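You operate a simulated robot arm through the tools that you are given. There is no shell and no other tool.

The job below is to be done with a simulated two-armed robot. You get a single attempt, and the scene is never put back.

## Task
Seal the pink cup under the red knob once the lamp is green.
Fine: the black switch heats the press; switch it off again, slide in the middle, cup back in its spot. Set down upright: what you pick out.

It is judged by the outcome, as a careful person would: the job done as asked, and still so three seconds after it is handed in. It fails if anything else is knocked over, pushed out of place, dropped, spilled or broken. A push-on lid holds only when it is set on centred and level and pressed home; a screw cap is set on level and turned clockwise until tight.

## Robot
Two 7-joint arms with fingered hands on one trunk that stands fixed in place. Base frame: the origin is at the foot of the trunk, x ahead of it, y to its left, z up. Lengths are in m, angles in degrees, forces in N, time in s.
The left shoulder is at [0.036, 0.104, 1.17], the right one opposite. With the tool pointing down near the work surface each hand reaches from about 0.22 to 0.58 m from the base axis, measured 20 degrees to its own side. Payload 2.4 kg a hand.
The TCP of each hand is the grasp point between the finger pads, 0.017 m short of the fingertips. In the tool frame z runs along the fingers and y along their closing line. The gripper opens to 0.088 m. The gripper's body begins 0.047 m behind the TCP. The gripper is a hand of 2 fingers: y runs from the thumb to the fingers, the wrist lies at [0, 0, -0.165] in the tool frame, and closing takes about 1.5 s.
Orientation is told as [roll, pitch, yaw] about the base's x, y, z axes, in that order, counted from this pose: with the fingers straight down and closing along the base's y, the tool's x points along the base's -x, its y along +y and its z along -z.

## Interface
- The arms move only by the tool apply_moves. It takes "left_motion", "right_motion" or both (then of equal length, played together; a hand with none holds still); each is a list of rows, each a list of 6 numbers: the shift along the tool's x, y, z in mm, then the turn, a rotation vector about the tool's x, y, z in degrees. In form: [[x, y, z, rx, ry, rz], ...]. A call has 1 to 20 rows; each row is the pose to reach, as a shift and turn from the pose commanded when the call began, along the tool's axes at that moment. "left_hand" and "right_hand" are, for a hand that has rows, the finger opening in mm, from 0 to 88, set as the call begins (left out, the last holds). Each row takes 0.2 s and may step no farther than 0.05 m and 8.6 degrees from the row before; otherwise, or with a gripper value out of range, the whole call is refused. Where a pose cannot be reached the arm comes as near as it can. A force on the tool above 90 N (or 10 N above the force at the start of the call, whichever is more), or a blocked arm, ends the call early, and 0.2 s more pass. Each finger travels about 0.153 m/s and halts on what it meets, pressing with about 32 N; the grip force reading is that of the motor and also rises with nothing between the fingers. The clock runs only during rows and for 0.2 s after the last one: add rows that repeat a pose to give the fingers time. It gives the time, the measured TCP pose, the force on the tool (base axes), the opening and the grip force at its end, in the units of the frame above (readings bear some noise), with the torque about the TCP (base axes, N m) and any sound that the robot's microphone picked up.
- Cameras (640 x 400 px; columns grow to the right, rows downward): "scene" is now at [0.1054, 0.0318, 1.1271]; the picture's right is [0.41, -0.91, 0.00], its down [0.21, 0.09, -0.97] and it looks along [0.89, 0.40, 0.23] (base axes); focal length 214 px, centre (320, 200). "left" rides on the left gripper at [-0.05, 0.003, -0.064] in its tool frame; the picture's right is [-0.06, -1.00, 0.00], its down [0.78, -0.05, -0.62] and it looks along [0.62, -0.04, 0.79] (tool axes); focal length 275 px, centre (320, 200). "right" rides on the right gripper at [0.05, 0.003, -0.063] in its tool frame; the picture's right is [-0.06, 1.00, 0.00], its down [-0.78, -0.05, -0.62] and it looks along [-0.62, -0.04, 0.79] (tool axes); focal length 275 px, centre (320, 200). There is no depth. A picture from a camera that has moved, and an enlarged one, comes with that camera's place and axes in the base frame and with its lens.
- snapshot(camera): a new picture of that camera. No time passes.
- move_column(by): slides the trunk up (or, below 0, down) by that many m; the arms and the scene camera ride with it, the base frame stays. It gives what a move gives, with no picture.
- grasp_type(shape, hand): the hand has 2 fingers and takes this shape, open, in about a second: jaw (thumb against the fingers, like two jaws); tri (thumb and two fingers); tip (a fingertip pinch); poke (one finger out to press); point (the index stretched); flat (the hand flat); cup (the hand cupped); fist (a fist). The gripper value then closes the fingers along that shape, each until it touches; the sizes above hold for jaw. It gives what a move gives, with no picture.
- pan_tilt(pan, tilt): turns the head with the scene camera to pan (to the left, within 60 degrees either way) and tilt (down, from -29 to 69), counted from straight ahead of the robot. It gives what a move gives.
- close_up(camera, box): a new picture of the part [left, top, right, bottom] of that camera's present view, enlarged. No time passes.
- hand_in(): hands the job in; it is judged then, once.

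Nothing tells you positions but the pictures and the camera data. Unless the task says otherwise, let go and move clear before handing in.

The tools are called as name(argument=value, ...) on one line, values as JSON. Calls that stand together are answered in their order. apply_moves: Moves the arms, as the interface text tells. Its arguments: {"type":"object","properties":{"left_motion":{"type":"array","items":{"type":"array","items":{"type":"number"}}},"left_hand":{"type":"number"},"right_motion":{"type":"array","items":{"type":"array","items":{"type":"number"}}},"right_hand":{"type":"number"}},"required":[]} The other tools are called the same way: move_column (by) slides the trunk up or down; grasp_type (shape, hand) gives the hand a shape; pan_tilt (pan, tilt) turns the head that bears the scene camera; snapshot (camera) takes a picture; close_up (camera, box) takes an enlarged picture of a part of a camera's view; hand_in () hands the job in.

At the start:

```text
time_s: 0.0
left_ee_pos: [0.2496, 0.334, 1.3613]
left_orientation: [0.0, 0.0, 0.0]
left_wrist_force: [-0.2, 0.1, 0.3]
left_moment: [0.02, 0.02, -0.01]
left_width: 0.0882
left_grasp_force: 0.0
left_shape: jaw
right_ee_pos: [0.3569, 0.0049, 1.2526]
right_orientation: [0.0, 0.0, 0.1]
right_wrist_force: [0.1, 0.0, -0.1]
right_moment: [0.0, -0.01, 0.02]
right_width: 0.088
right_grasp_force: 0.0
right_shape: jaw
trunk travel left (down, up): [-0.4, 0.45]
head pan, tilt: [25.9, 14.3]
```

scene: 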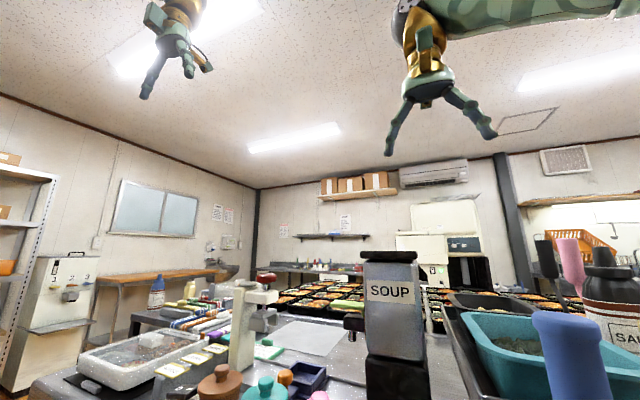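
right: 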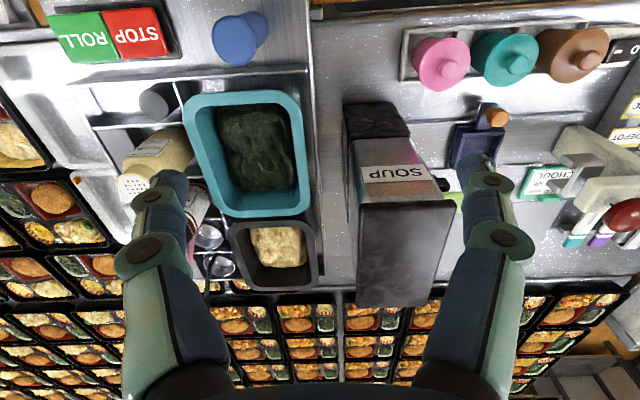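
left: 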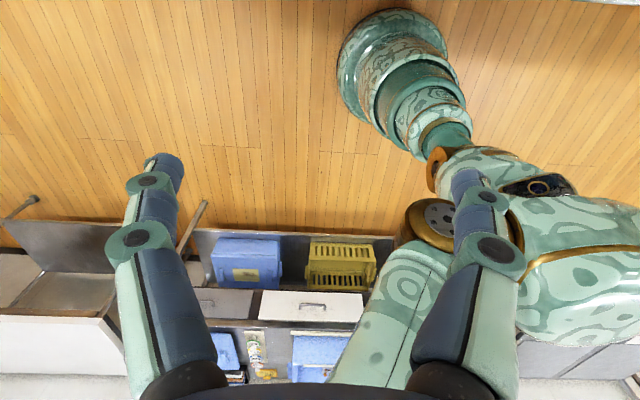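

I see a counter with pink, teal and brown cups in a tray, a press with a red knob, a soup dispenser and food trays. I'll look down with the head camera to study the press and its surroundings.

pan_tilt(pan=10, tilt=50)

snapshot(camera="scene")

close_up(camera="right", box=[340, 0, 640, 260])

```text
time_s: 1.0
left_ee_pos: [0.25, 0.334, 1.3623]
left_orientation: [0.0, -0.1, 0.0]
left_wrist_force: [0.4, 0.7, 0.3]
left_moment: [0.0, -0.03, 0.0]
left_width: 0.088
left_grasp_force: 0.1
left_shape: jaw
right_ee_pos: [0.3577, 0.0051, 1.2544]
right_orientation: [0.0, 0.0, 0.1]
right_wrist_force: [-0.2, -0.1, -0.1]
right_moment: [-0.01, -0.03, 0.0]
right_width: 0.0884
right_grasp_force: 0.0
right_shape: jaw
trunk travel left (down, up): [-0.4, 0.45]
head pan, tilt: [10.0, 50.0]
```

```text
taken
camera scene: at [0.1065, 0.012, 1.0292], right [0.17, -0.98, 0.0], down [-0.75, -0.13, -0.64], along [0.63, 0.11, -0.77], focal length 214 px, centre (320, 200)
```

scene: 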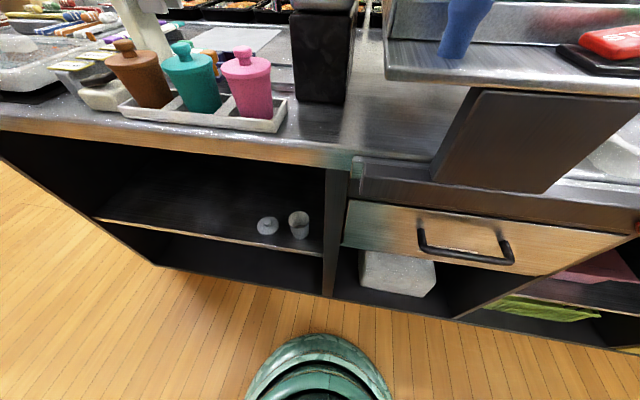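

```text
1.54 times, centred on (490, 130) of right
camera zoom: at [0.3066, 0.0076, 1.3152], right [0.06, 1.0, 0.0], down [0.78, -0.05, 0.62], along [0.62, -0.04, -0.79], focal length 424 px, centre (58, 308)
```

zoom: 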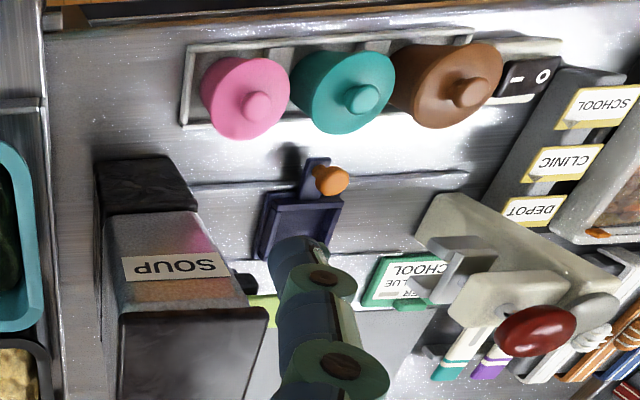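

The pink, teal and brown cups stand in a tray at the counter's near edge; behind them are a navy item with an orange knob, a press with a red knob, and a black switch. I'll turn the head to the press for closer views.

pan_tilt(pan=30, tilt=35)

snapshot(camera="scene")

```text
time_s: 1.9
left_ee_pos: [0.2493, 0.334, 1.3622]
left_orientation: [0.0, -0.1, 0.1]
left_wrist_force: [0.9, 0.1, 0.1]
left_moment: [0.01, -0.03, 0.01]
left_width: 0.0883
left_grasp_force: 0.1
left_shape: jaw
right_ee_pos: [0.3561, 0.0057, 1.2526]
right_orientation: [0.0, 0.0, 0.1]
right_wrist_force: [0.2, 0.4, -0.8]
right_moment: [-0.04, -0.01, -0.01]
right_width: 0.0879
right_grasp_force: 0.0
right_shape: jaw
trunk travel left (down, up): [-0.4, 0.45]
head pan, tilt: [30.0, 35.0]
```

```text
taken
camera scene: at [0.1069, 0.0425, 1.0508], right [0.5, -0.87, 0.0], down [-0.5, -0.29, -0.82], along [0.71, 0.41, -0.57], focal length 214 px, centre (320, 200)
```

scene: 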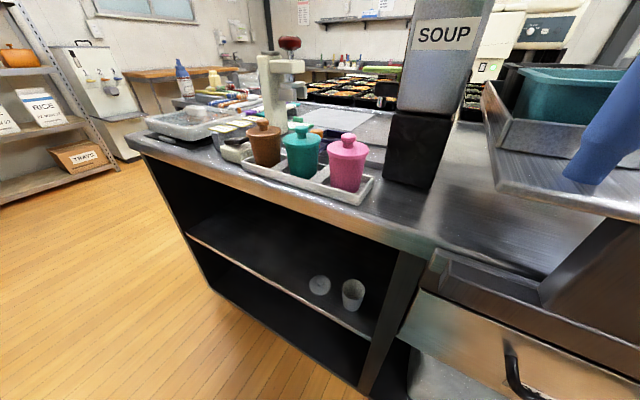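

The press column with the red knob stands behind the brown and teal cups. I'll zoom in on it.

close_up(camera="scene", box=[130, 20, 400, 220])

snapshot(camera="right")

close_up(camera="right", box=[440, 100, 640, 260])

```text
2.00 times, centred on (265, 120) of scene
camera zoom: at [0.1069, 0.0425, 1.0508], right [0.5, -0.87, 0.0], down [-0.5, -0.29, -0.82], along [0.71, 0.41, -0.57], focal length 429 px, centre (430, 360)
```

zoom: 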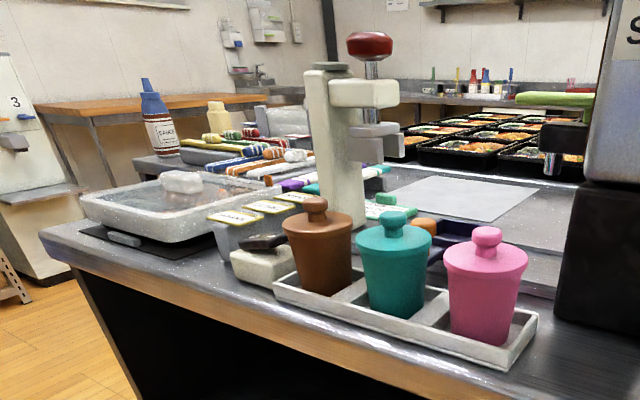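

```text
taken
camera right: at [0.3067, 0.0076, 1.3151], right [0.06, 1.0, 0.0], down [0.78, -0.05, 0.62], along [0.62, -0.04, -0.79], focal length 275 px, centre (320, 200)
```

right: 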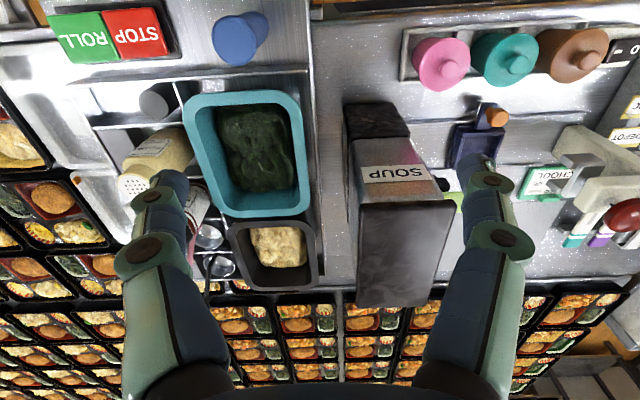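

```text
2.50 times, centred on (540, 180) of right
camera zoom: at [0.3067, 0.0076, 1.3151], right [0.06, 1.0, 0.0], down [0.78, -0.05, 0.62], along [0.62, -0.04, -0.79], focal length 688 px, centre (-230, 250)
```

zoom: 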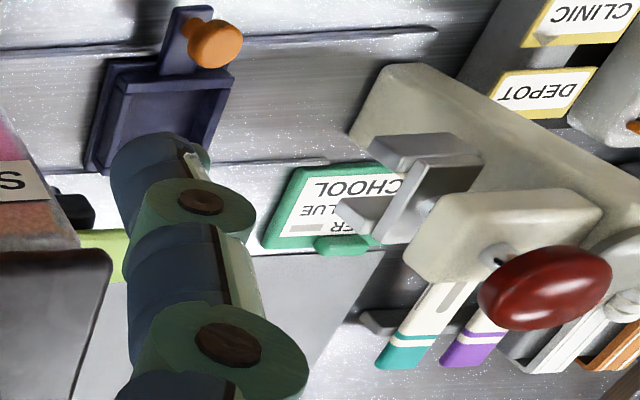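

The cups, the navy carrier with its orange knob on rails, and the press with lamp and red knob all lie to the left-front. I'll raise the trunk so that the head camera sees them from higher up.

move_column(by=0.3)

pan_tilt(pan=34, tilt=52)

snapshot(camera="scene")

snapshot(camera="right")

```text
time_s: 4.8
left_ee_pos: [0.2491, 0.3346, 1.6621]
left_orientation: [0.1, -0.1, 0.0]
left_wrist_force: [-0.1, -0.2, -0.5]
left_moment: [0.0, -0.01, -0.04]
left_width: 0.0878
left_grasp_force: 0.1
left_shape: jaw
right_ee_pos: [0.3573, 0.0047, 1.5526]
right_orientation: [0.0, -0.1, 0.1]
right_wrist_force: [0.3, 0.3, 0.6]
right_moment: [-0.02, -0.03, -0.01]
right_width: 0.0878
right_grasp_force: 0.1
right_shape: jaw
trunk travel left (down, up): [-0.7, 0.15]
head pan, tilt: [30.0, 35.0]
```

```text
time_s: 5.7
left_ee_pos: [0.2498, 0.334, 1.6606]
left_orientation: [0.0, 0.0, 0.0]
left_wrist_force: [1.1, 0.4, -0.3]
left_moment: [0.02, 0.02, 0.01]
left_width: 0.0877
left_grasp_force: 0.1
left_shape: jaw
right_ee_pos: [0.3565, 0.0055, 1.5529]
right_orientation: [0.0, 0.0, 0.0]
right_wrist_force: [-0.1, 1.6, -0.5]
right_moment: [-0.03, -0.01, 0.0]
right_width: 0.0881
right_grasp_force: 0.1
right_shape: jaw
trunk travel left (down, up): [-0.7, 0.15]
head pan, tilt: [34.0, 52.0]
```

```text
taken
camera scene: at [0.0892, 0.0406, 1.3278], right [0.56, -0.83, 0.0], down [-0.65, -0.44, -0.62], along [0.51, 0.34, -0.79], focal length 214 px, centre (320, 200)
```

scene: 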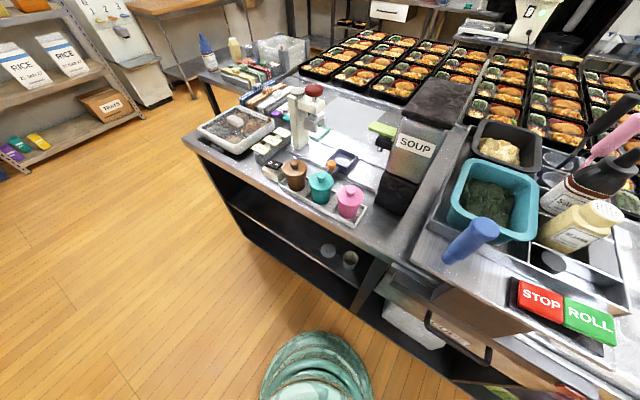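

```text
taken
camera right: at [0.3067, 0.0077, 1.6151], right [0.06, 1.0, 0.0], down [0.78, -0.05, 0.62], along [0.62, -0.04, -0.79], focal length 275 px, centre (320, 200)
```

right: 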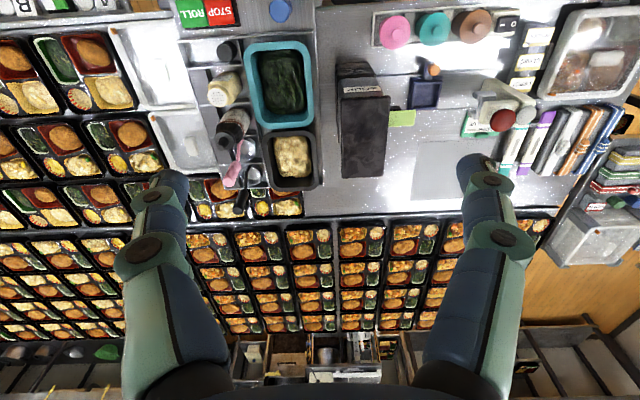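

close_up(camera="scene", box=[190, 70, 410, 230])

close_up(camera="right", box=[330, 0, 560, 200])

```text
2.50 times, centred on (300, 150) of scene
camera zoom: at [0.0892, 0.0406, 1.3278], right [0.56, -0.83, 0.0], down [-0.65, -0.44, -0.62], along [0.51, 0.34, -0.79], focal length 536 px, centre (370, 325)
```

zoom: 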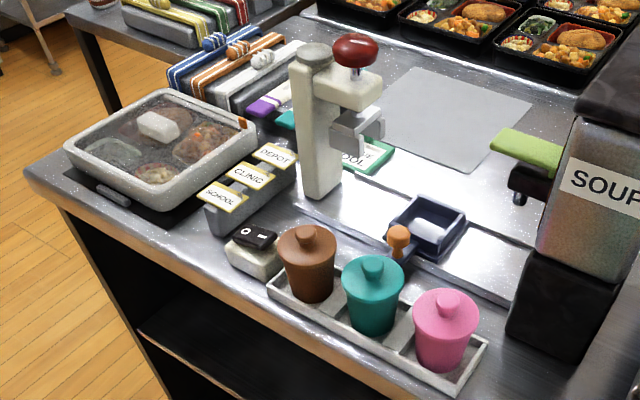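

```text
2.00 times, centred on (445, 100) of right
camera zoom: at [0.3067, 0.0077, 1.6151], right [0.06, 1.0, 0.0], down [0.78, -0.05, 0.62], along [0.62, -0.04, -0.79], focal length 551 px, centre (70, 400)
```

zoom: 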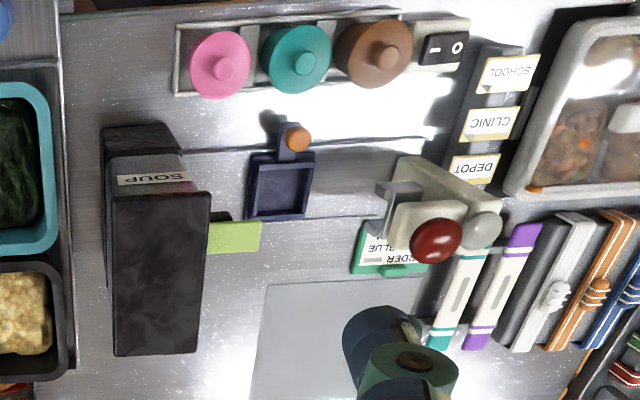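

The pink cup's knob top works out near (0.404, 0.162, 0.949), teal and brown about 0.08 m apart along +y, the counter near z 0.87. The slide is now at mid-track and the press is at about (0.55, 0.36). I'll first move the right hand aside to the right and turn the left hand so that its camera looks over the row.

apply_moves(right_motion=[[10, -40, 0, 0, 0, 0], [20, -80, 0, 0, 0, 0], [30, -120, 0, 0, 0, 0], [40, -160, 0, 0, 0, 0], [50, -200, 0, 0, 0, 0], [60, -220, 0, 0, 0, 0], [60, -220, 0, 0, 0, 0], [60, -220, 0, 0, 0, 0], [60, -220, 0, 0, 0, 0], [60, -220, 0, 0, 0, 0], [60, -220, 0, 0, 0, 0]], left_motion=[[0, 0, 0, 0, 0, -8.5], [0, 0, 0, 0, 0, -17], [0, 0, 0, 0, 0, -25.5], [0, 0, 0, 0, 0, -34], [0, 0, 0, 0, 0, -42.5], [0, 0, 0, 0, 0, -51], [0, 0, 0, 0, 0, -59.5], [0, 0, 0, 0, 0, -68], [0, 0, 0, 0, 0, -76.5], [0, 0, 0, 0, 0, -85], [0, 0, 0, 0, 0, -90]])

```text
time_s: 8.1
left_ee_pos: [0.2502, 0.334, 1.6614]
left_orientation: [0.0, -0.1, 90.1]
left_wrist_force: [0.8, -0.7, -0.2]
left_moment: [0.03, 0.01, -0.01]
left_width: 0.088
left_grasp_force: 0.0
left_shape: jaw
right_ee_pos: [0.2973, -0.2134, 1.5535]
right_orientation: [0.0, 0.0, 0.0]
right_wrist_force: [0.8, 0.7, 0.3]
right_moment: [-0.04, 0.01, -0.01]
right_width: 0.0881
right_grasp_force: 0.0
right_shape: jaw
trunk travel left (down, up): [-0.7, 0.15]
head pan, tilt: [34.0, 52.0]
```

The left hand is yawed 90° and the right hand is out of the way. I'll lower the trunk back to its original height.

move_column(by=-0.3)

snapshot(camera="left")

snapshot(camera="scene")

```text
time_s: 11.1
left_ee_pos: [0.2501, 0.3344, 1.3605]
left_orientation: [0.1, 0.0, 90.0]
left_wrist_force: [0.1, 0.0, -0.6]
left_moment: [-0.02, 0.0, 0.02]
left_width: 0.088
left_grasp_force: 0.1
left_shape: jaw
right_ee_pos: [0.2973, -0.2149, 1.2515]
right_orientation: [0.1, 0.1, 0.1]
right_wrist_force: [-0.2, -0.4, -0.3]
right_moment: [0.01, 0.05, 0.0]
right_width: 0.088
right_grasp_force: 0.0
right_shape: jaw
trunk travel left (down, up): [-0.4, 0.45]
head pan, tilt: [34.0, 52.0]
```

```text
taken
camera left: at [0.2465, 0.3828, 1.4244], right [1.0, 0.06, 0.0], down [0.05, -0.78, 0.62], along [0.04, -0.62, -0.79], focal length 275 px, centre (320, 200)
```

left: 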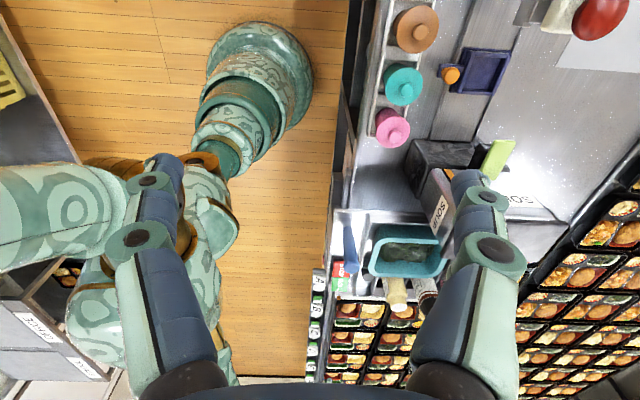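

```text
taken
camera scene: at [0.0928, 0.0405, 1.0266], right [0.56, -0.83, 0.0], down [-0.65, -0.44, -0.62], along [0.51, 0.34, -0.79], focal length 214 px, centre (320, 200)
```

scene: 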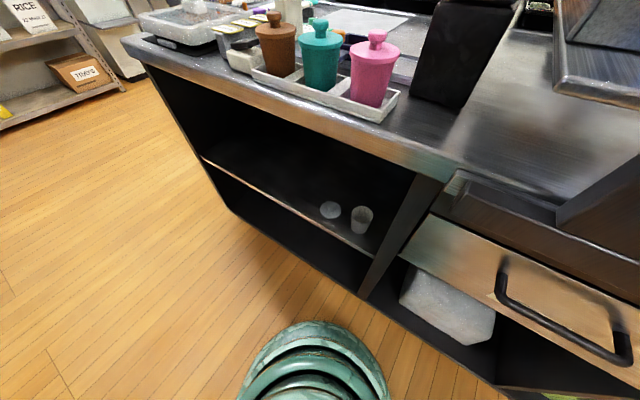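

I'll bring the left hand forward above the work area to look straight down at the cups, slide and press.

apply_moves(left_motion=[[8, -40, 20, 0, 0, 0], [16, -80, 40, 0, 0, 0], [24, -120, 60, 0, 0, 0], [30, -150, 60, 0, 0, 0], [30, -150, 60, 0, 0, 0]])

snapshot(camera="left")

pan_tilt(pan=34, tilt=25)

snapshot(camera="scene")

```text
time_s: 12.2
left_ee_pos: [0.3997, 0.3017, 1.3005]
left_orientation: [0.0, 0.1, 90.0]
left_wrist_force: [0.4, 0.8, 0.3]
left_moment: [-0.01, -0.02, 0.01]
left_width: 0.0878
left_grasp_force: 0.0
left_shape: jaw
right_ee_pos: [0.2961, -0.2156, 1.2538]
right_orientation: [0.0, 0.0, 0.1]
right_wrist_force: [0.7, 0.6, 0.4]
right_moment: [-0.01, 0.01, -0.01]
right_width: 0.0877
right_grasp_force: 0.0
right_shape: jaw
trunk travel left (down, up): [-0.4, 0.45]
head pan, tilt: [34.0, 52.0]
```

```text
taken
camera left: at [0.3975, 0.3508, 1.3632], right [1.0, 0.06, 0.0], down [0.05, -0.78, 0.62], along [0.04, -0.62, -0.79], focal length 275 px, centre (320, 200)
```

left: 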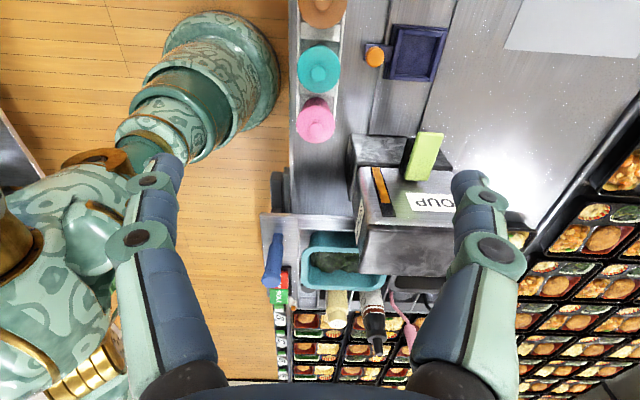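

```text
time_s: 13.2
left_ee_pos: [0.4017, 0.303, 1.3007]
left_orientation: [0.0, 0.0, 90.0]
left_wrist_force: [-0.3, -0.3, 1.0]
left_moment: [0.01, -0.01, 0.0]
left_width: 0.0881
left_grasp_force: 0.0
left_shape: jaw
right_ee_pos: [0.2975, -0.2143, 1.2535]
right_orientation: [0.0, 0.0, 0.2]
right_wrist_force: [0.2, 0.2, 0.0]
right_moment: [-0.01, 0.01, 0.04]
right_width: 0.0877
right_grasp_force: 0.1
right_shape: jaw
trunk travel left (down, up): [-0.4, 0.45]
head pan, tilt: [34.0, 25.0]
```

```text
taken
camera scene: at [0.107, 0.05, 1.0666], right [0.56, -0.83, 0.0], down [-0.35, -0.24, -0.91], along [0.75, 0.51, -0.42], focal length 214 px, centre (320, 200)
```

scene: 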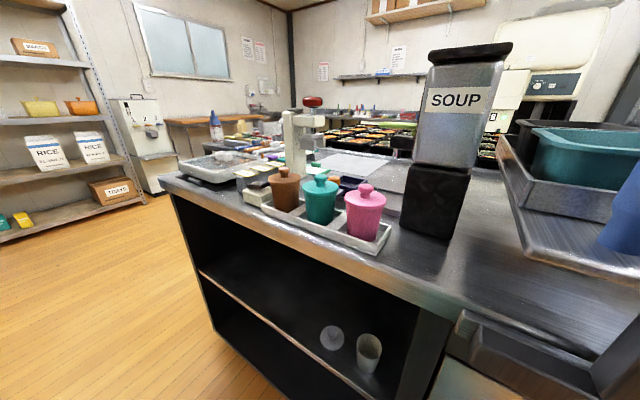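

I'll shift the hand further left so its camera takes in the press, the slide and the cups together.

apply_moves(left_motion=[[-40, 0, 15, 0, 0, 0], [-80, 0, 30, 0, 0, 0], [-120, 0, 45, 0, 0, 0], [-145, 0, 50, 0, 0, 0], [-145, 0, 50, 0, 0, 0]])

snapshot(camera="left")

close_up(camera="left", box=[270, 0, 510, 150])

close_up(camera="scene", box=[220, 70, 420, 240])

```text
time_s: 14.4
left_ee_pos: [0.3994, 0.4481, 1.2514]
left_orientation: [0.1, 0.0, 90.0]
left_wrist_force: [0.1, 0.1, 0.1]
left_moment: [0.03, 0.01, 0.04]
left_width: 0.0878
left_grasp_force: 0.0
left_shape: jaw
right_ee_pos: [0.2965, -0.2153, 1.2533]
right_orientation: [0.0, 0.0, 0.2]
right_wrist_force: [-0.4, 0.2, -0.5]
right_moment: [-0.02, 0.01, -0.04]
right_width: 0.088
right_grasp_force: 0.0
right_shape: jaw
trunk travel left (down, up): [-0.4, 0.45]
head pan, tilt: [34.0, 25.0]
```

```text
taken
camera left: at [0.3953, 0.4969, 1.314], right [1.0, 0.06, 0.0], down [0.05, -0.78, 0.62], along [0.04, -0.62, -0.79], focal length 275 px, centre (320, 200)
```

left: 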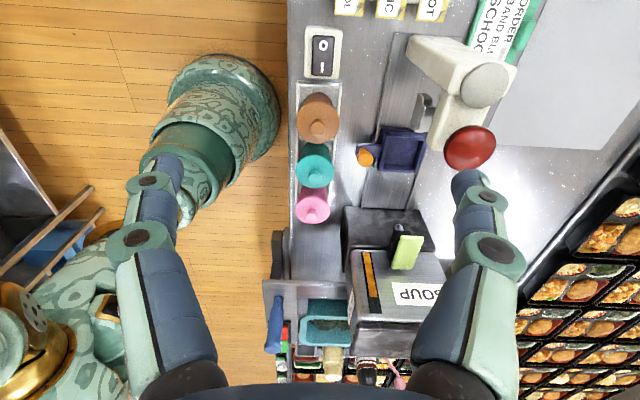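

```text
2.67 times, centred on (390, 75) of left
camera zoom: at [0.3953, 0.4969, 1.314], right [1.0, 0.06, 0.0], down [0.05, -0.78, 0.62], along [0.04, -0.62, -0.79], focal length 734 px, centre (133, 533)
```

zoom: 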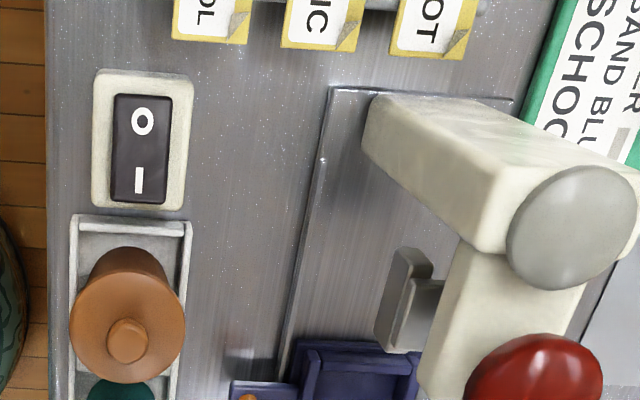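

```text
2.35 times, centred on (320, 155) of scene
camera zoom: at [0.107, 0.05, 1.0667], right [0.56, -0.83, 0.0], down [-0.35, -0.24, -0.91], along [0.75, 0.51, -0.42], focal length 505 px, centre (320, 306)
```

zoom: 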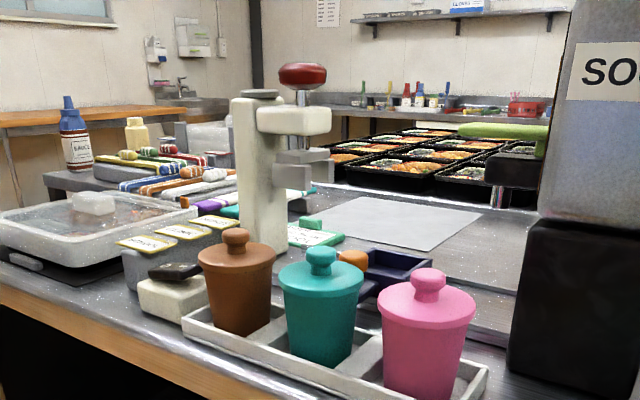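

The press ram and red knob come out at about (0.555, 0.375, 1.06), the slide box at (0.556, 0.271), the switch at (0.405, 0.415, 0.889) with I on its right half, and the lamp is the gray disc on the press column. I'll test whether the left arm reaches out over the slide, staying high.

apply_moves(left_motion=[[30, -26, 8, 0, 0, 0], [60, -52, 17, 0, 0, 0], [90, -79, 25, 0, 0, 0], [120, -105, 34, 0, 0, 0], [150, -131, 42, 0, 0, 0], [177, -157, 50, 0, 0, 0], [177, -157, 50, 0, 0, 0]])

snapshot(camera="left")

snapshot(camera="scene")

```text
time_s: 16.0
left_ee_pos: [0.4923, 0.2995, 1.1825]
left_orientation: [0.0, 0.0, 90.0]
left_wrist_force: [-0.6, 0.2, 0.1]
left_moment: [0.02, 0.01, 0.02]
left_width: 0.0879
left_grasp_force: 0.1
left_shape: jaw
left hand out of reach, approached as far as the arm can: row 2, 3, 4, 5, 6, 7
right_ee_pos: [0.2971, -0.215, 1.2531]
right_orientation: [-0.1, 0.0, 0.1]
right_wrist_force: [-0.3, 0.1, -0.1]
right_moment: [0.0, 0.01, 0.0]
right_width: 0.088
right_grasp_force: 0.0
right_shape: jaw
trunk travel left (down, up): [-0.4, 0.45]
head pan, tilt: [34.0, 25.0]
```

```text
taken
camera left: at [0.4896, 0.3479, 1.2465], right [1.0, 0.06, 0.0], down [0.05, -0.78, 0.62], along [0.04, -0.62, -0.78], focal length 275 px, centre (320, 200)
```

left: 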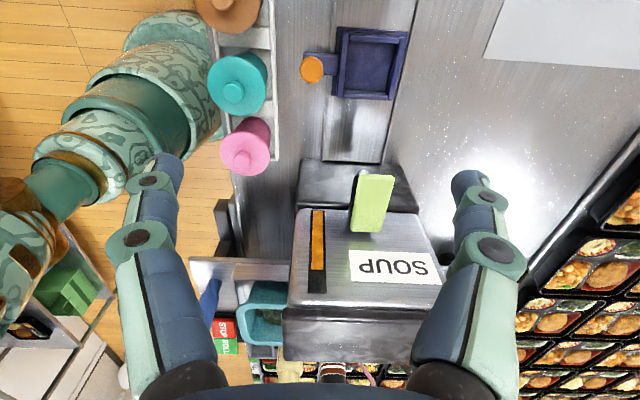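

```text
taken
camera scene: at [0.1069, 0.0502, 1.0667], right [0.56, -0.83, 0.0], down [-0.35, -0.24, -0.91], along [0.75, 0.51, -0.42], focal length 214 px, centre (320, 200)
```

scene: 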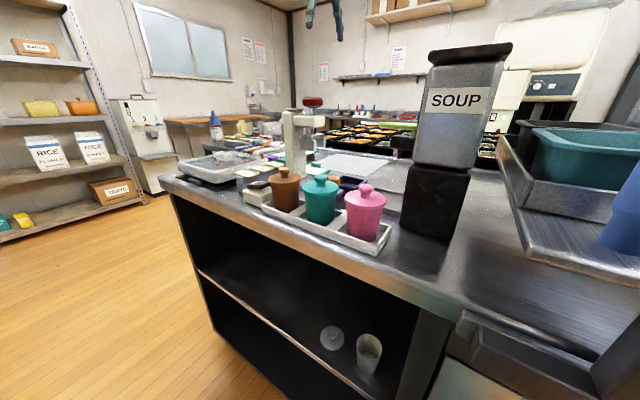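

The arm with the hand vertical stops at (0.49, 0.30), so I need the hand tilted outward about 30° to reach the slide and press. I'll pull back, return to yaw 0, and then pitch it outward.

apply_moves(left_motion=[[2, 20, 0, 0, 0, 8.2], [4, 40, 0, 0, 0, 16.4], [6, 60, 0, 0, 0, 24.6], [8, 80, 0, 0, 0, 32.8], [10, 100, 0, 0, 0, 41], [12, 120, 0, 0, 0, 49.2], [14, 140, 0, 0, 0, 57.4], [16, 156, 0, 0, 0, 65.6], [18, 156, 0, 0, 0, 73.8], [20, 156, 0, 0, 0, 82], [20, 156, 0, 0, 0, 90]])

apply_moves(left_motion=[[0, 0, 0, 0, -8, 0], [0, 0, 0, 0, -16, 0], [0, 0, 0, 0, -24, 0], [0, 0, 0, 0, -30, 0], [0, 0, 0, 0, -30, 0]])

snapshot(camera="left")

```text
time_s: 18.4
left_ee_pos: [0.3345, 0.2799, 1.1859]
left_orientation: [0.0, -0.1, -0.1]
left_wrist_force: [-0.2, -0.1, -1.4]
left_moment: [-0.01, 0.04, 0.01]
left_width: 0.088
left_grasp_force: 0.1
left_shape: jaw
right_ee_pos: [0.2967, -0.2155, 1.253]
right_orientation: [0.0, 0.0, 0.1]
right_wrist_force: [-0.1, 0.2, 0.0]
right_moment: [0.0, 0.01, 0.0]
right_width: 0.0878
right_grasp_force: 0.0
right_shape: jaw
trunk travel left (down, up): [-0.4, 0.45]
head pan, tilt: [34.0, 25.0]
```

```text
time_s: 19.6
left_ee_pos: [0.3332, 0.2805, 1.1865]
left_orientation: [0.1, -30.1, -0.1]
left_wrist_force: [0.1, -0.5, -0.4]
left_moment: [0.0, -0.01, 0.02]
left_width: 0.0879
left_grasp_force: 0.0
left_shape: jaw
right_ee_pos: [0.2967, -0.2151, 1.2521]
right_orientation: [0.0, 0.1, 0.2]
right_wrist_force: [0.3, 0.6, 0.1]
right_moment: [0.01, 0.0, -0.01]
right_width: 0.0879
right_grasp_force: 0.1
right_shape: jaw
trunk travel left (down, up): [-0.4, 0.45]
head pan, tilt: [34.0, 25.0]
```

```text
taken
camera left: at [0.3455, 0.283, 1.2661], right [0.05, -1.0, 0.03], down [-0.99, -0.05, 0.14], along [-0.14, -0.04, -0.99], focal length 275 px, centre (320, 200)
```

left: 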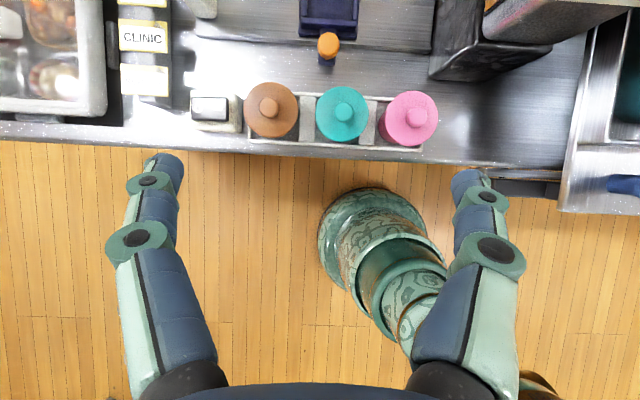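

The nadir-like view is very useful. I'll move forward over the cups and slide for precise measurement.

apply_moves(left_motion=[[-36, -20, 21, 0, 0, 0], [-72, -40, 42, 0, 0, 0], [-110, -60, 63, 0, 0, 0], [-110, -60, 63, 0, 0, 0]])

snapshot(camera="left")

close_up(camera="left", box=[200, 60, 460, 260])

snapshot(camera="scene")

```text
time_s: 20.6
left_ee_pos: [0.4643, 0.2219, 1.1835]
left_orientation: [-0.1, -30.0, 0.1]
left_wrist_force: [0.7, -0.9, -0.2]
left_moment: [-0.02, 0.01, -0.03]
left_width: 0.0878
left_grasp_force: 0.0
left_shape: jaw
right_ee_pos: [0.2961, -0.2153, 1.2538]
right_orientation: [0.1, 0.0, 0.2]
right_wrist_force: [-0.4, 0.1, -1.3]
right_moment: [0.0, -0.04, 0.0]
right_width: 0.0878
right_grasp_force: 0.0
right_shape: jaw
trunk travel left (down, up): [-0.4, 0.45]
head pan, tilt: [34.0, 25.0]
```

```text
taken
camera left: at [0.4757, 0.2234, 1.2631], right [0.05, -1.0, 0.03], down [-0.99, -0.05, 0.14], along [-0.14, -0.04, -0.99], focal length 275 px, centre (320, 200)
```

left: 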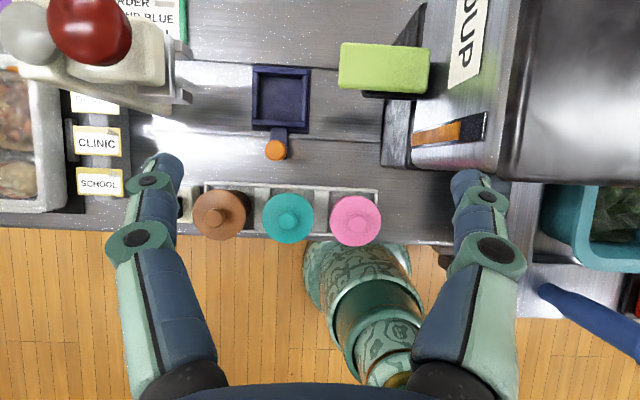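

```text
2.00 times, centred on (330, 160) of left
camera zoom: at [0.4757, 0.2234, 1.2631], right [0.05, -1.0, 0.03], down [-0.99, -0.05, 0.14], along [-0.14, -0.04, -0.99], focal length 551 px, centre (300, 280)
```

zoom: 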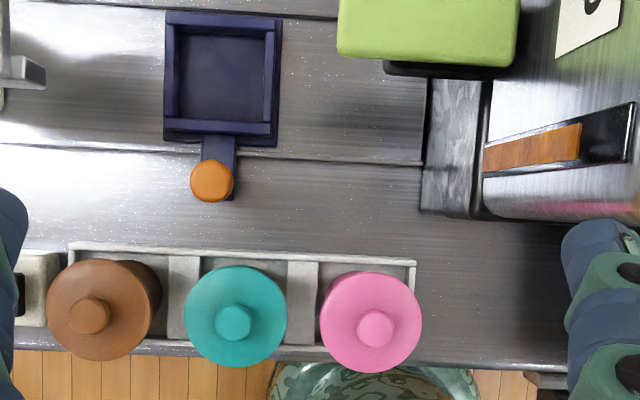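

```text
taken
camera scene: at [0.107, 0.05, 1.0667], right [0.56, -0.83, 0.0], down [-0.35, -0.24, -0.91], along [0.75, 0.51, -0.42], focal length 214 px, centre (320, 200)
```

scene: 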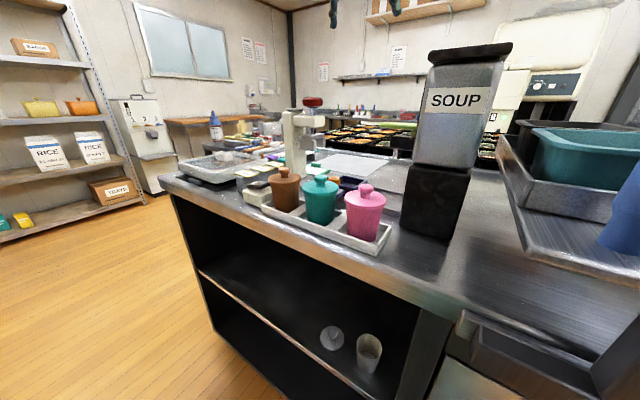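

I now place the pink cup at (0.405, 0.165), the slide box centre at (0.555, 0.268), the orange knob at (0.487, 0.270). I'll zoom on the pink cup's profile and the press head for heights.

close_up(camera="scene", box=[300, 160, 420, 260])

close_up(camera="scene", box=[260, 80, 380, 180])

close_up(camera="left", box=[0, 0, 200, 140])

```text
4.00 times, centred on (360, 210) of scene
camera zoom: at [0.107, 0.05, 1.0667], right [0.56, -0.83, 0.0], down [-0.35, -0.24, -0.91], along [0.75, 0.51, -0.42], focal length 858 px, centre (160, 160)
```

zoom: 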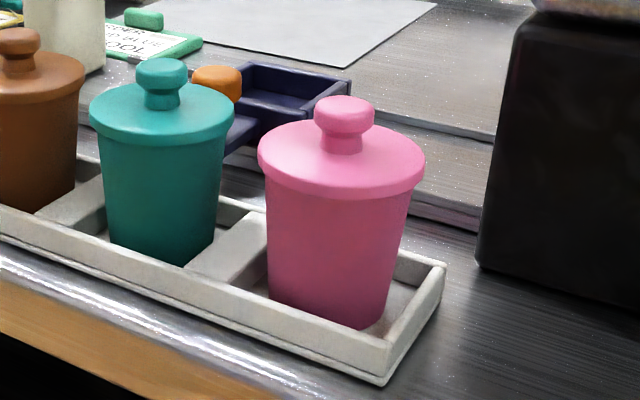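

```text
4.00 times, centred on (320, 130) of scene
camera zoom: at [0.107, 0.05, 1.0667], right [0.56, -0.83, 0.0], down [-0.35, -0.24, -0.91], along [0.75, 0.51, -0.42], focal length 858 px, centre (320, 480)
```

zoom: 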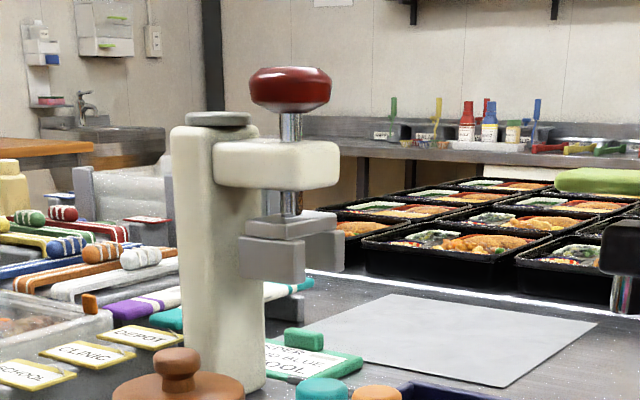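

```text
2.86 times, centred on (100, 70) of left
camera zoom: at [0.4757, 0.2234, 1.2631], right [0.05, -1.0, 0.03], down [-0.99, -0.05, 0.14], along [-0.14, -0.04, -0.99], focal length 786 px, centre (949, 571)
```

zoom: 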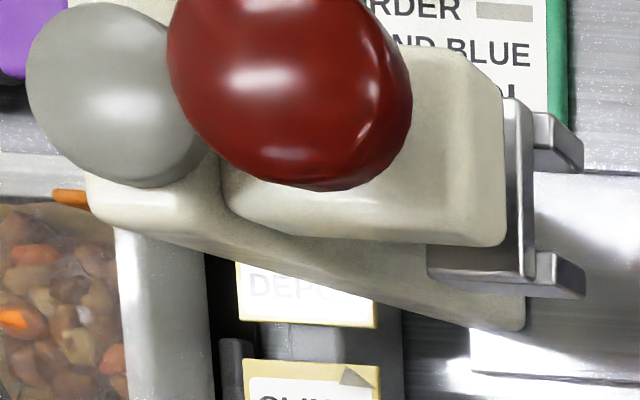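

The cups' lids overhang their bodies, so I'll grip the pink cup's body below the lid, with the hand tilted about 50° outward, closing along y. I'll move to a standoff behind the pink cup at that tilt with the fingers set to about 72 mm.

apply_moves(left_motion=[[37.6, -11.4, 6.8, 0, -4, 0], [75.2, -22.8, 13.6, 0, -8, 0], [112.8, -34.2, 20.4, 0, -12, 0], [150.4, -45.6, 27.2, 0, -16, 0], [188, -57, 34, 0, -20, 0], [188, -57, 34, 0, -20, 0]], left_hand=72)

snapshot(camera="left")

snapshot(camera="scene")

```text
time_s: 22.0
left_ee_pos: [0.376, 0.1597, 1.064]
left_orientation: [-0.1, -50.0, 0.1]
left_wrist_force: [-0.6, -1.0, 0.0]
left_moment: [-0.05, 0.02, 0.01]
left_width: 0.0724
left_grasp_force: 0.0
left_shape: jaw
left hand out of reach, approached as far as the arm can: row 4, 5, 6
right_ee_pos: [0.2965, -0.2157, 1.2525]
right_orientation: [0.0, 0.0, 0.1]
right_wrist_force: [0.4, -0.3, -0.2]
right_moment: [0.01, 0.01, 0.0]
right_width: 0.088
right_grasp_force: 0.1
right_shape: jaw
trunk travel left (down, up): [-0.4, 0.45]
head pan, tilt: [34.0, 25.0]
```

```text
taken
camera left: at [0.36, 0.1613, 1.1422], right [0.04, -1.0, 0.05], down [-0.98, -0.05, -0.2], along [0.21, -0.04, -0.98], focal length 275 px, centre (320, 200)
```

left: 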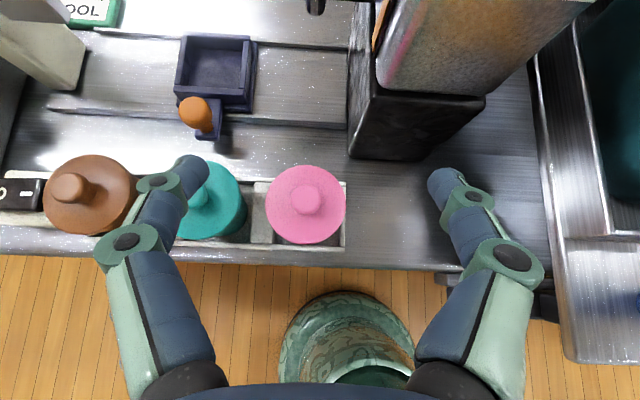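

```text
taken
camera scene: at [0.107, 0.05, 1.0667], right [0.56, -0.83, 0.0], down [-0.35, -0.24, -0.91], along [0.75, 0.51, -0.42], focal length 214 px, centre (320, 200)
```

scene: 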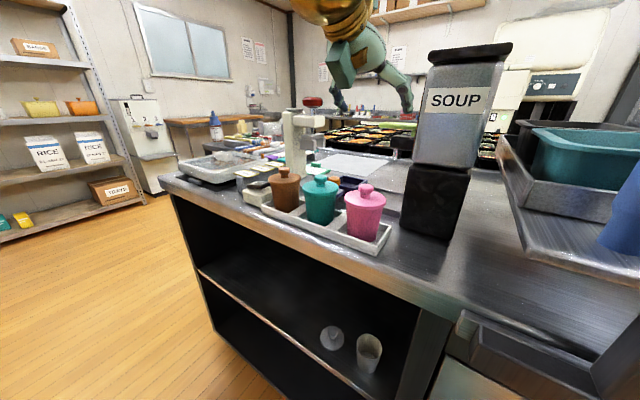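

The hand got too close to its shoulder for this tilt, so I'll raise the trunk by 0.1 m for more room.

move_column(by=0.1)

```text
time_s: 23.3
left_ee_pos: [0.3746, 0.161, 1.1651]
left_orientation: [0.0, -50.0, -0.1]
left_wrist_force: [0.2, -0.1, -0.9]
left_moment: [-0.01, 0.01, -0.03]
left_width: 0.0722
left_grasp_force: 0.0
left_shape: jaw
right_ee_pos: [0.2982, -0.2161, 1.3526]
right_orientation: [0.0, 0.0, -0.1]
right_wrist_force: [0.2, 0.0, 0.3]
right_moment: [0.01, 0.01, 0.01]
right_width: 0.0878
right_grasp_force: 0.0
right_shape: jaw
trunk travel left (down, up): [-0.5, 0.35]
head pan, tilt: [34.0, 25.0]
```

I'll descend to the standoff behind the pink cup.

apply_moves(left_motion=[[39.7, 0.7, 18, 0, 0, 0], [79.4, 1.4, 36, 0, 0, 0], [119.1, 2.1, 54, 0, 0, 0], [158.8, 2.8, 72, 0, 0, 0], [198.6, 3.5, 90.1, 0, 0, 0], [198.6, 3.5, 90.1, 0, 0, 0]])

pan_tilt(pan=30, tilt=45)

snapshot(camera="left")

snapshot(camera="scene")

```text
time_s: 24.7
left_ee_pos: [0.3522, 0.1267, 1.0546]
left_orientation: [0.2, -49.8, 0.1]
left_wrist_force: [0.7, -0.9, 0.4]
left_moment: [0.01, 0.01, 0.04]
left_width: 0.072
left_grasp_force: 0.1
left_shape: jaw
left hand out of reach, approached as far as the arm can: row 3, 4, 5, 6
right_ee_pos: [0.2961, -0.2145, 1.3535]
right_orientation: [0.0, -0.1, 0.2]
right_wrist_force: [-0.1, 0.6, 0.0]
right_moment: [0.04, 0.03, -0.02]
right_width: 0.0879
right_grasp_force: 0.1
right_shape: jaw
trunk travel left (down, up): [-0.5, 0.35]
head pan, tilt: [34.0, 25.0]
```

```text
time_s: 25.5
left_ee_pos: [0.351, 0.1272, 1.0564]
left_orientation: [0.2, -49.7, 0.0]
left_wrist_force: [-0.3, -0.4, -0.4]
left_moment: [0.01, -0.03, 0.01]
left_width: 0.0722
left_grasp_force: 0.1
left_shape: jaw
right_ee_pos: [0.2971, -0.2149, 1.3531]
right_orientation: [0.0, 0.0, 0.1]
right_wrist_force: [0.4, 0.1, 0.6]
right_moment: [-0.01, -0.04, -0.01]
right_width: 0.0881
right_grasp_force: 0.1
right_shape: jaw
trunk travel left (down, up): [-0.5, 0.35]
head pan, tilt: [30.0, 45.0]
```

```text
taken
camera left: at [0.3361, 0.1285, 1.1334], right [0.04, -1.0, 0.05], down [-0.98, -0.05, -0.2], along [0.2, -0.04, -0.98], focal length 275 px, centre (320, 200)
```

left: 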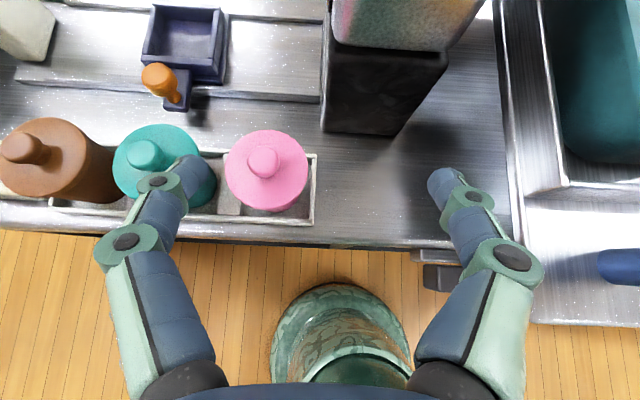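

```text
taken
camera scene: at [0.099, 0.0392, 1.1368], right [0.5, -0.87, 0.0], down [-0.61, -0.35, -0.71], along [0.61, 0.35, -0.71], focal length 214 px, centre (320, 200)
```

scene: 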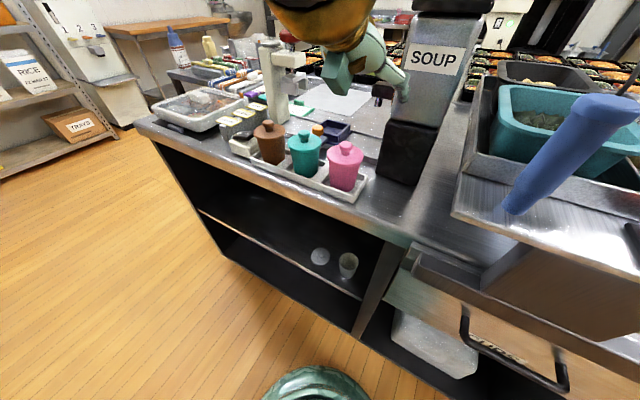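

The arm is folded too tightly again; raising the trunk another 0.1 m will let the arm reach down more stretched.

move_column(by=0.1)

apply_moves(left_motion=[[0, 12, 0, 0, 0, 0], [0, 25, 0, 0, 0, 0], [0, 37, 0, 0, 0, 0], [0, 37, 0, 0, 0, 0]])

```text
time_s: 26.9
left_ee_pos: [0.3573, 0.1253, 1.158]
left_orientation: [-0.1, -50.0, 0.0]
left_wrist_force: [0.3, 0.2, 0.7]
left_moment: [-0.01, -0.02, 0.0]
left_width: 0.072
left_grasp_force: 0.1
left_shape: jaw
right_ee_pos: [0.2974, -0.2147, 1.4532]
right_orientation: [0.0, 0.0, 0.1]
right_wrist_force: [-0.7, 0.1, 0.9]
right_moment: [-0.02, 0.0, -0.01]
right_width: 0.0878
right_grasp_force: 0.1
right_shape: jaw
trunk travel left (down, up): [-0.6, 0.25]
head pan, tilt: [30.0, 45.0]
```

```text
time_s: 27.9
left_ee_pos: [0.3628, 0.1592, 1.17]
left_orientation: [0.1, -49.7, -0.1]
left_wrist_force: [0.1, -0.1, 0.3]
left_moment: [-0.01, -0.03, 0.01]
left_width: 0.0721
left_grasp_force: 0.1
left_shape: jaw
left hand out of reach, approached as far as the arm can: row 2, 3, 4
right_ee_pos: [0.2976, -0.2152, 1.4526]
right_orientation: [0.0, 0.0, 0.0]
right_wrist_force: [0.3, -0.1, -0.2]
right_moment: [-0.01, 0.03, 0.03]
right_width: 0.088
right_grasp_force: 0.1
right_shape: jaw
trunk travel left (down, up): [-0.6, 0.25]
head pan, tilt: [30.0, 45.0]
```

apply_moves(left_motion=[[31.6, 0, 26.5, 0, 0, 0], [63.2, 0, 53, 0, 0, 0], [94.8, 0, 79.6, 0, 0, 0], [126.4, 0, 106.1, 0, 0, 0], [126.4, 0, 106.1, 0, 0, 0]])

snapshot(camera="left")

snapshot(camera="scene")

```text
time_s: 29.1
left_ee_pos: [0.3789, 0.136, 1.1493]
left_orientation: [0.1, -49.7, 0.0]
left_wrist_force: [0.6, -0.9, -0.3]
left_moment: [-0.04, 0.0, 0.0]
left_width: 0.0721
left_grasp_force: 0.1
left_shape: jaw
left hand out of reach, approached as far as the arm can: row 1, 2, 3, 4, 5
right_ee_pos: [0.2964, -0.2158, 1.4532]
right_orientation: [0.0, 0.1, 0.1]
right_wrist_force: [0.4, -0.2, -0.4]
right_moment: [0.0, 0.02, 0.01]
right_width: 0.088
right_grasp_force: 0.1
right_shape: jaw
trunk travel left (down, up): [-0.6, 0.25]
head pan, tilt: [30.0, 45.0]
```

```text
taken
camera left: at [0.3633, 0.1372, 1.2278], right [0.04, -1.0, 0.05], down [-0.98, -0.05, -0.2], along [0.2, -0.04, -0.98], focal length 275 px, centre (320, 200)
```

left: 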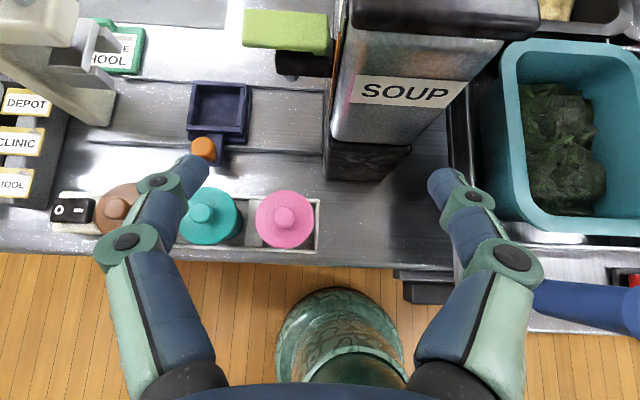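

```text
taken
camera scene: at [0.0979, 0.0391, 1.2371], right [0.5, -0.87, 0.0], down [-0.61, -0.35, -0.71], along [0.61, 0.35, -0.71], focal length 214 px, centre (320, 200)
```

scene: 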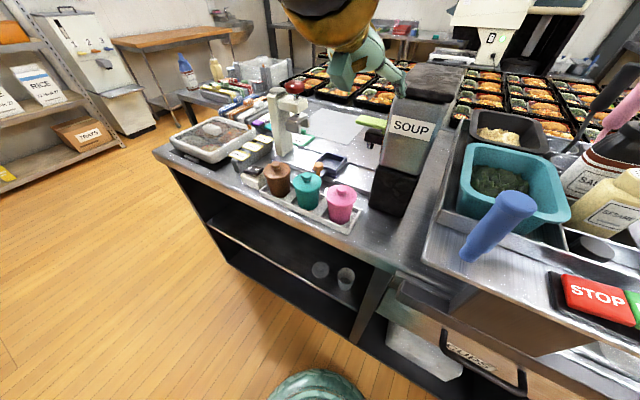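

The arm is stuck against a joint limit in this posture. I'll look at the arm itself to understand its elbow posture.

pan_tilt(pan=40, tilt=5)

snapshot(camera="scene")

snapshot(camera="right")

```text
time_s: 30.1
left_ee_pos: [0.3799, 0.135, 1.1494]
left_orientation: [0.1, -49.7, 0.1]
left_wrist_force: [0.0, 0.2, 0.6]
left_moment: [-0.02, -0.02, -0.02]
left_width: 0.0722
left_grasp_force: 0.0
left_shape: jaw
right_ee_pos: [0.2966, -0.2151, 1.4528]
right_orientation: [-0.1, 0.0, 0.1]
right_wrist_force: [-0.4, 0.2, 0.8]
right_moment: [-0.01, -0.01, 0.0]
right_width: 0.088
right_grasp_force: 0.1
right_shape: jaw
trunk travel left (down, up): [-0.6, 0.25]
head pan, tilt: [40.0, 5.0]
```

```text
taken
camera scene: at [0.1015, 0.0553, 1.2846], right [0.61, -0.79, 0.0], down [-0.2, -0.15, -0.97], along [0.77, 0.59, -0.25], focal length 214 px, centre (320, 200)
```

scene: 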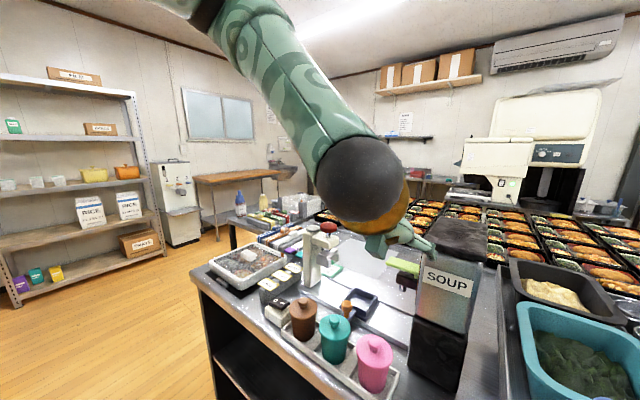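

```text
taken
camera right: at [0.2469, -0.2125, 1.5152], right [0.06, 1.0, 0.0], down [0.78, -0.05, 0.62], along [0.62, -0.04, -0.79], focal length 275 px, centre (320, 200)
```

right: 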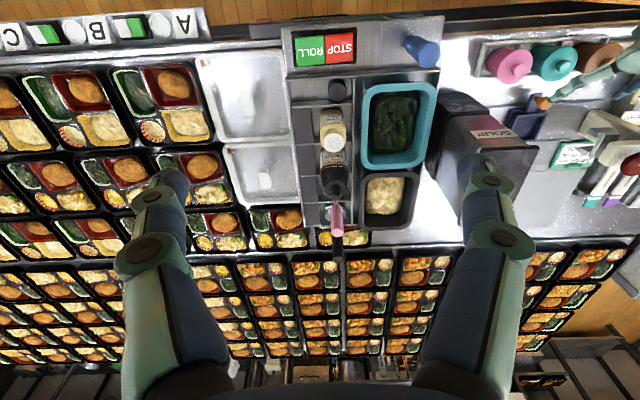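

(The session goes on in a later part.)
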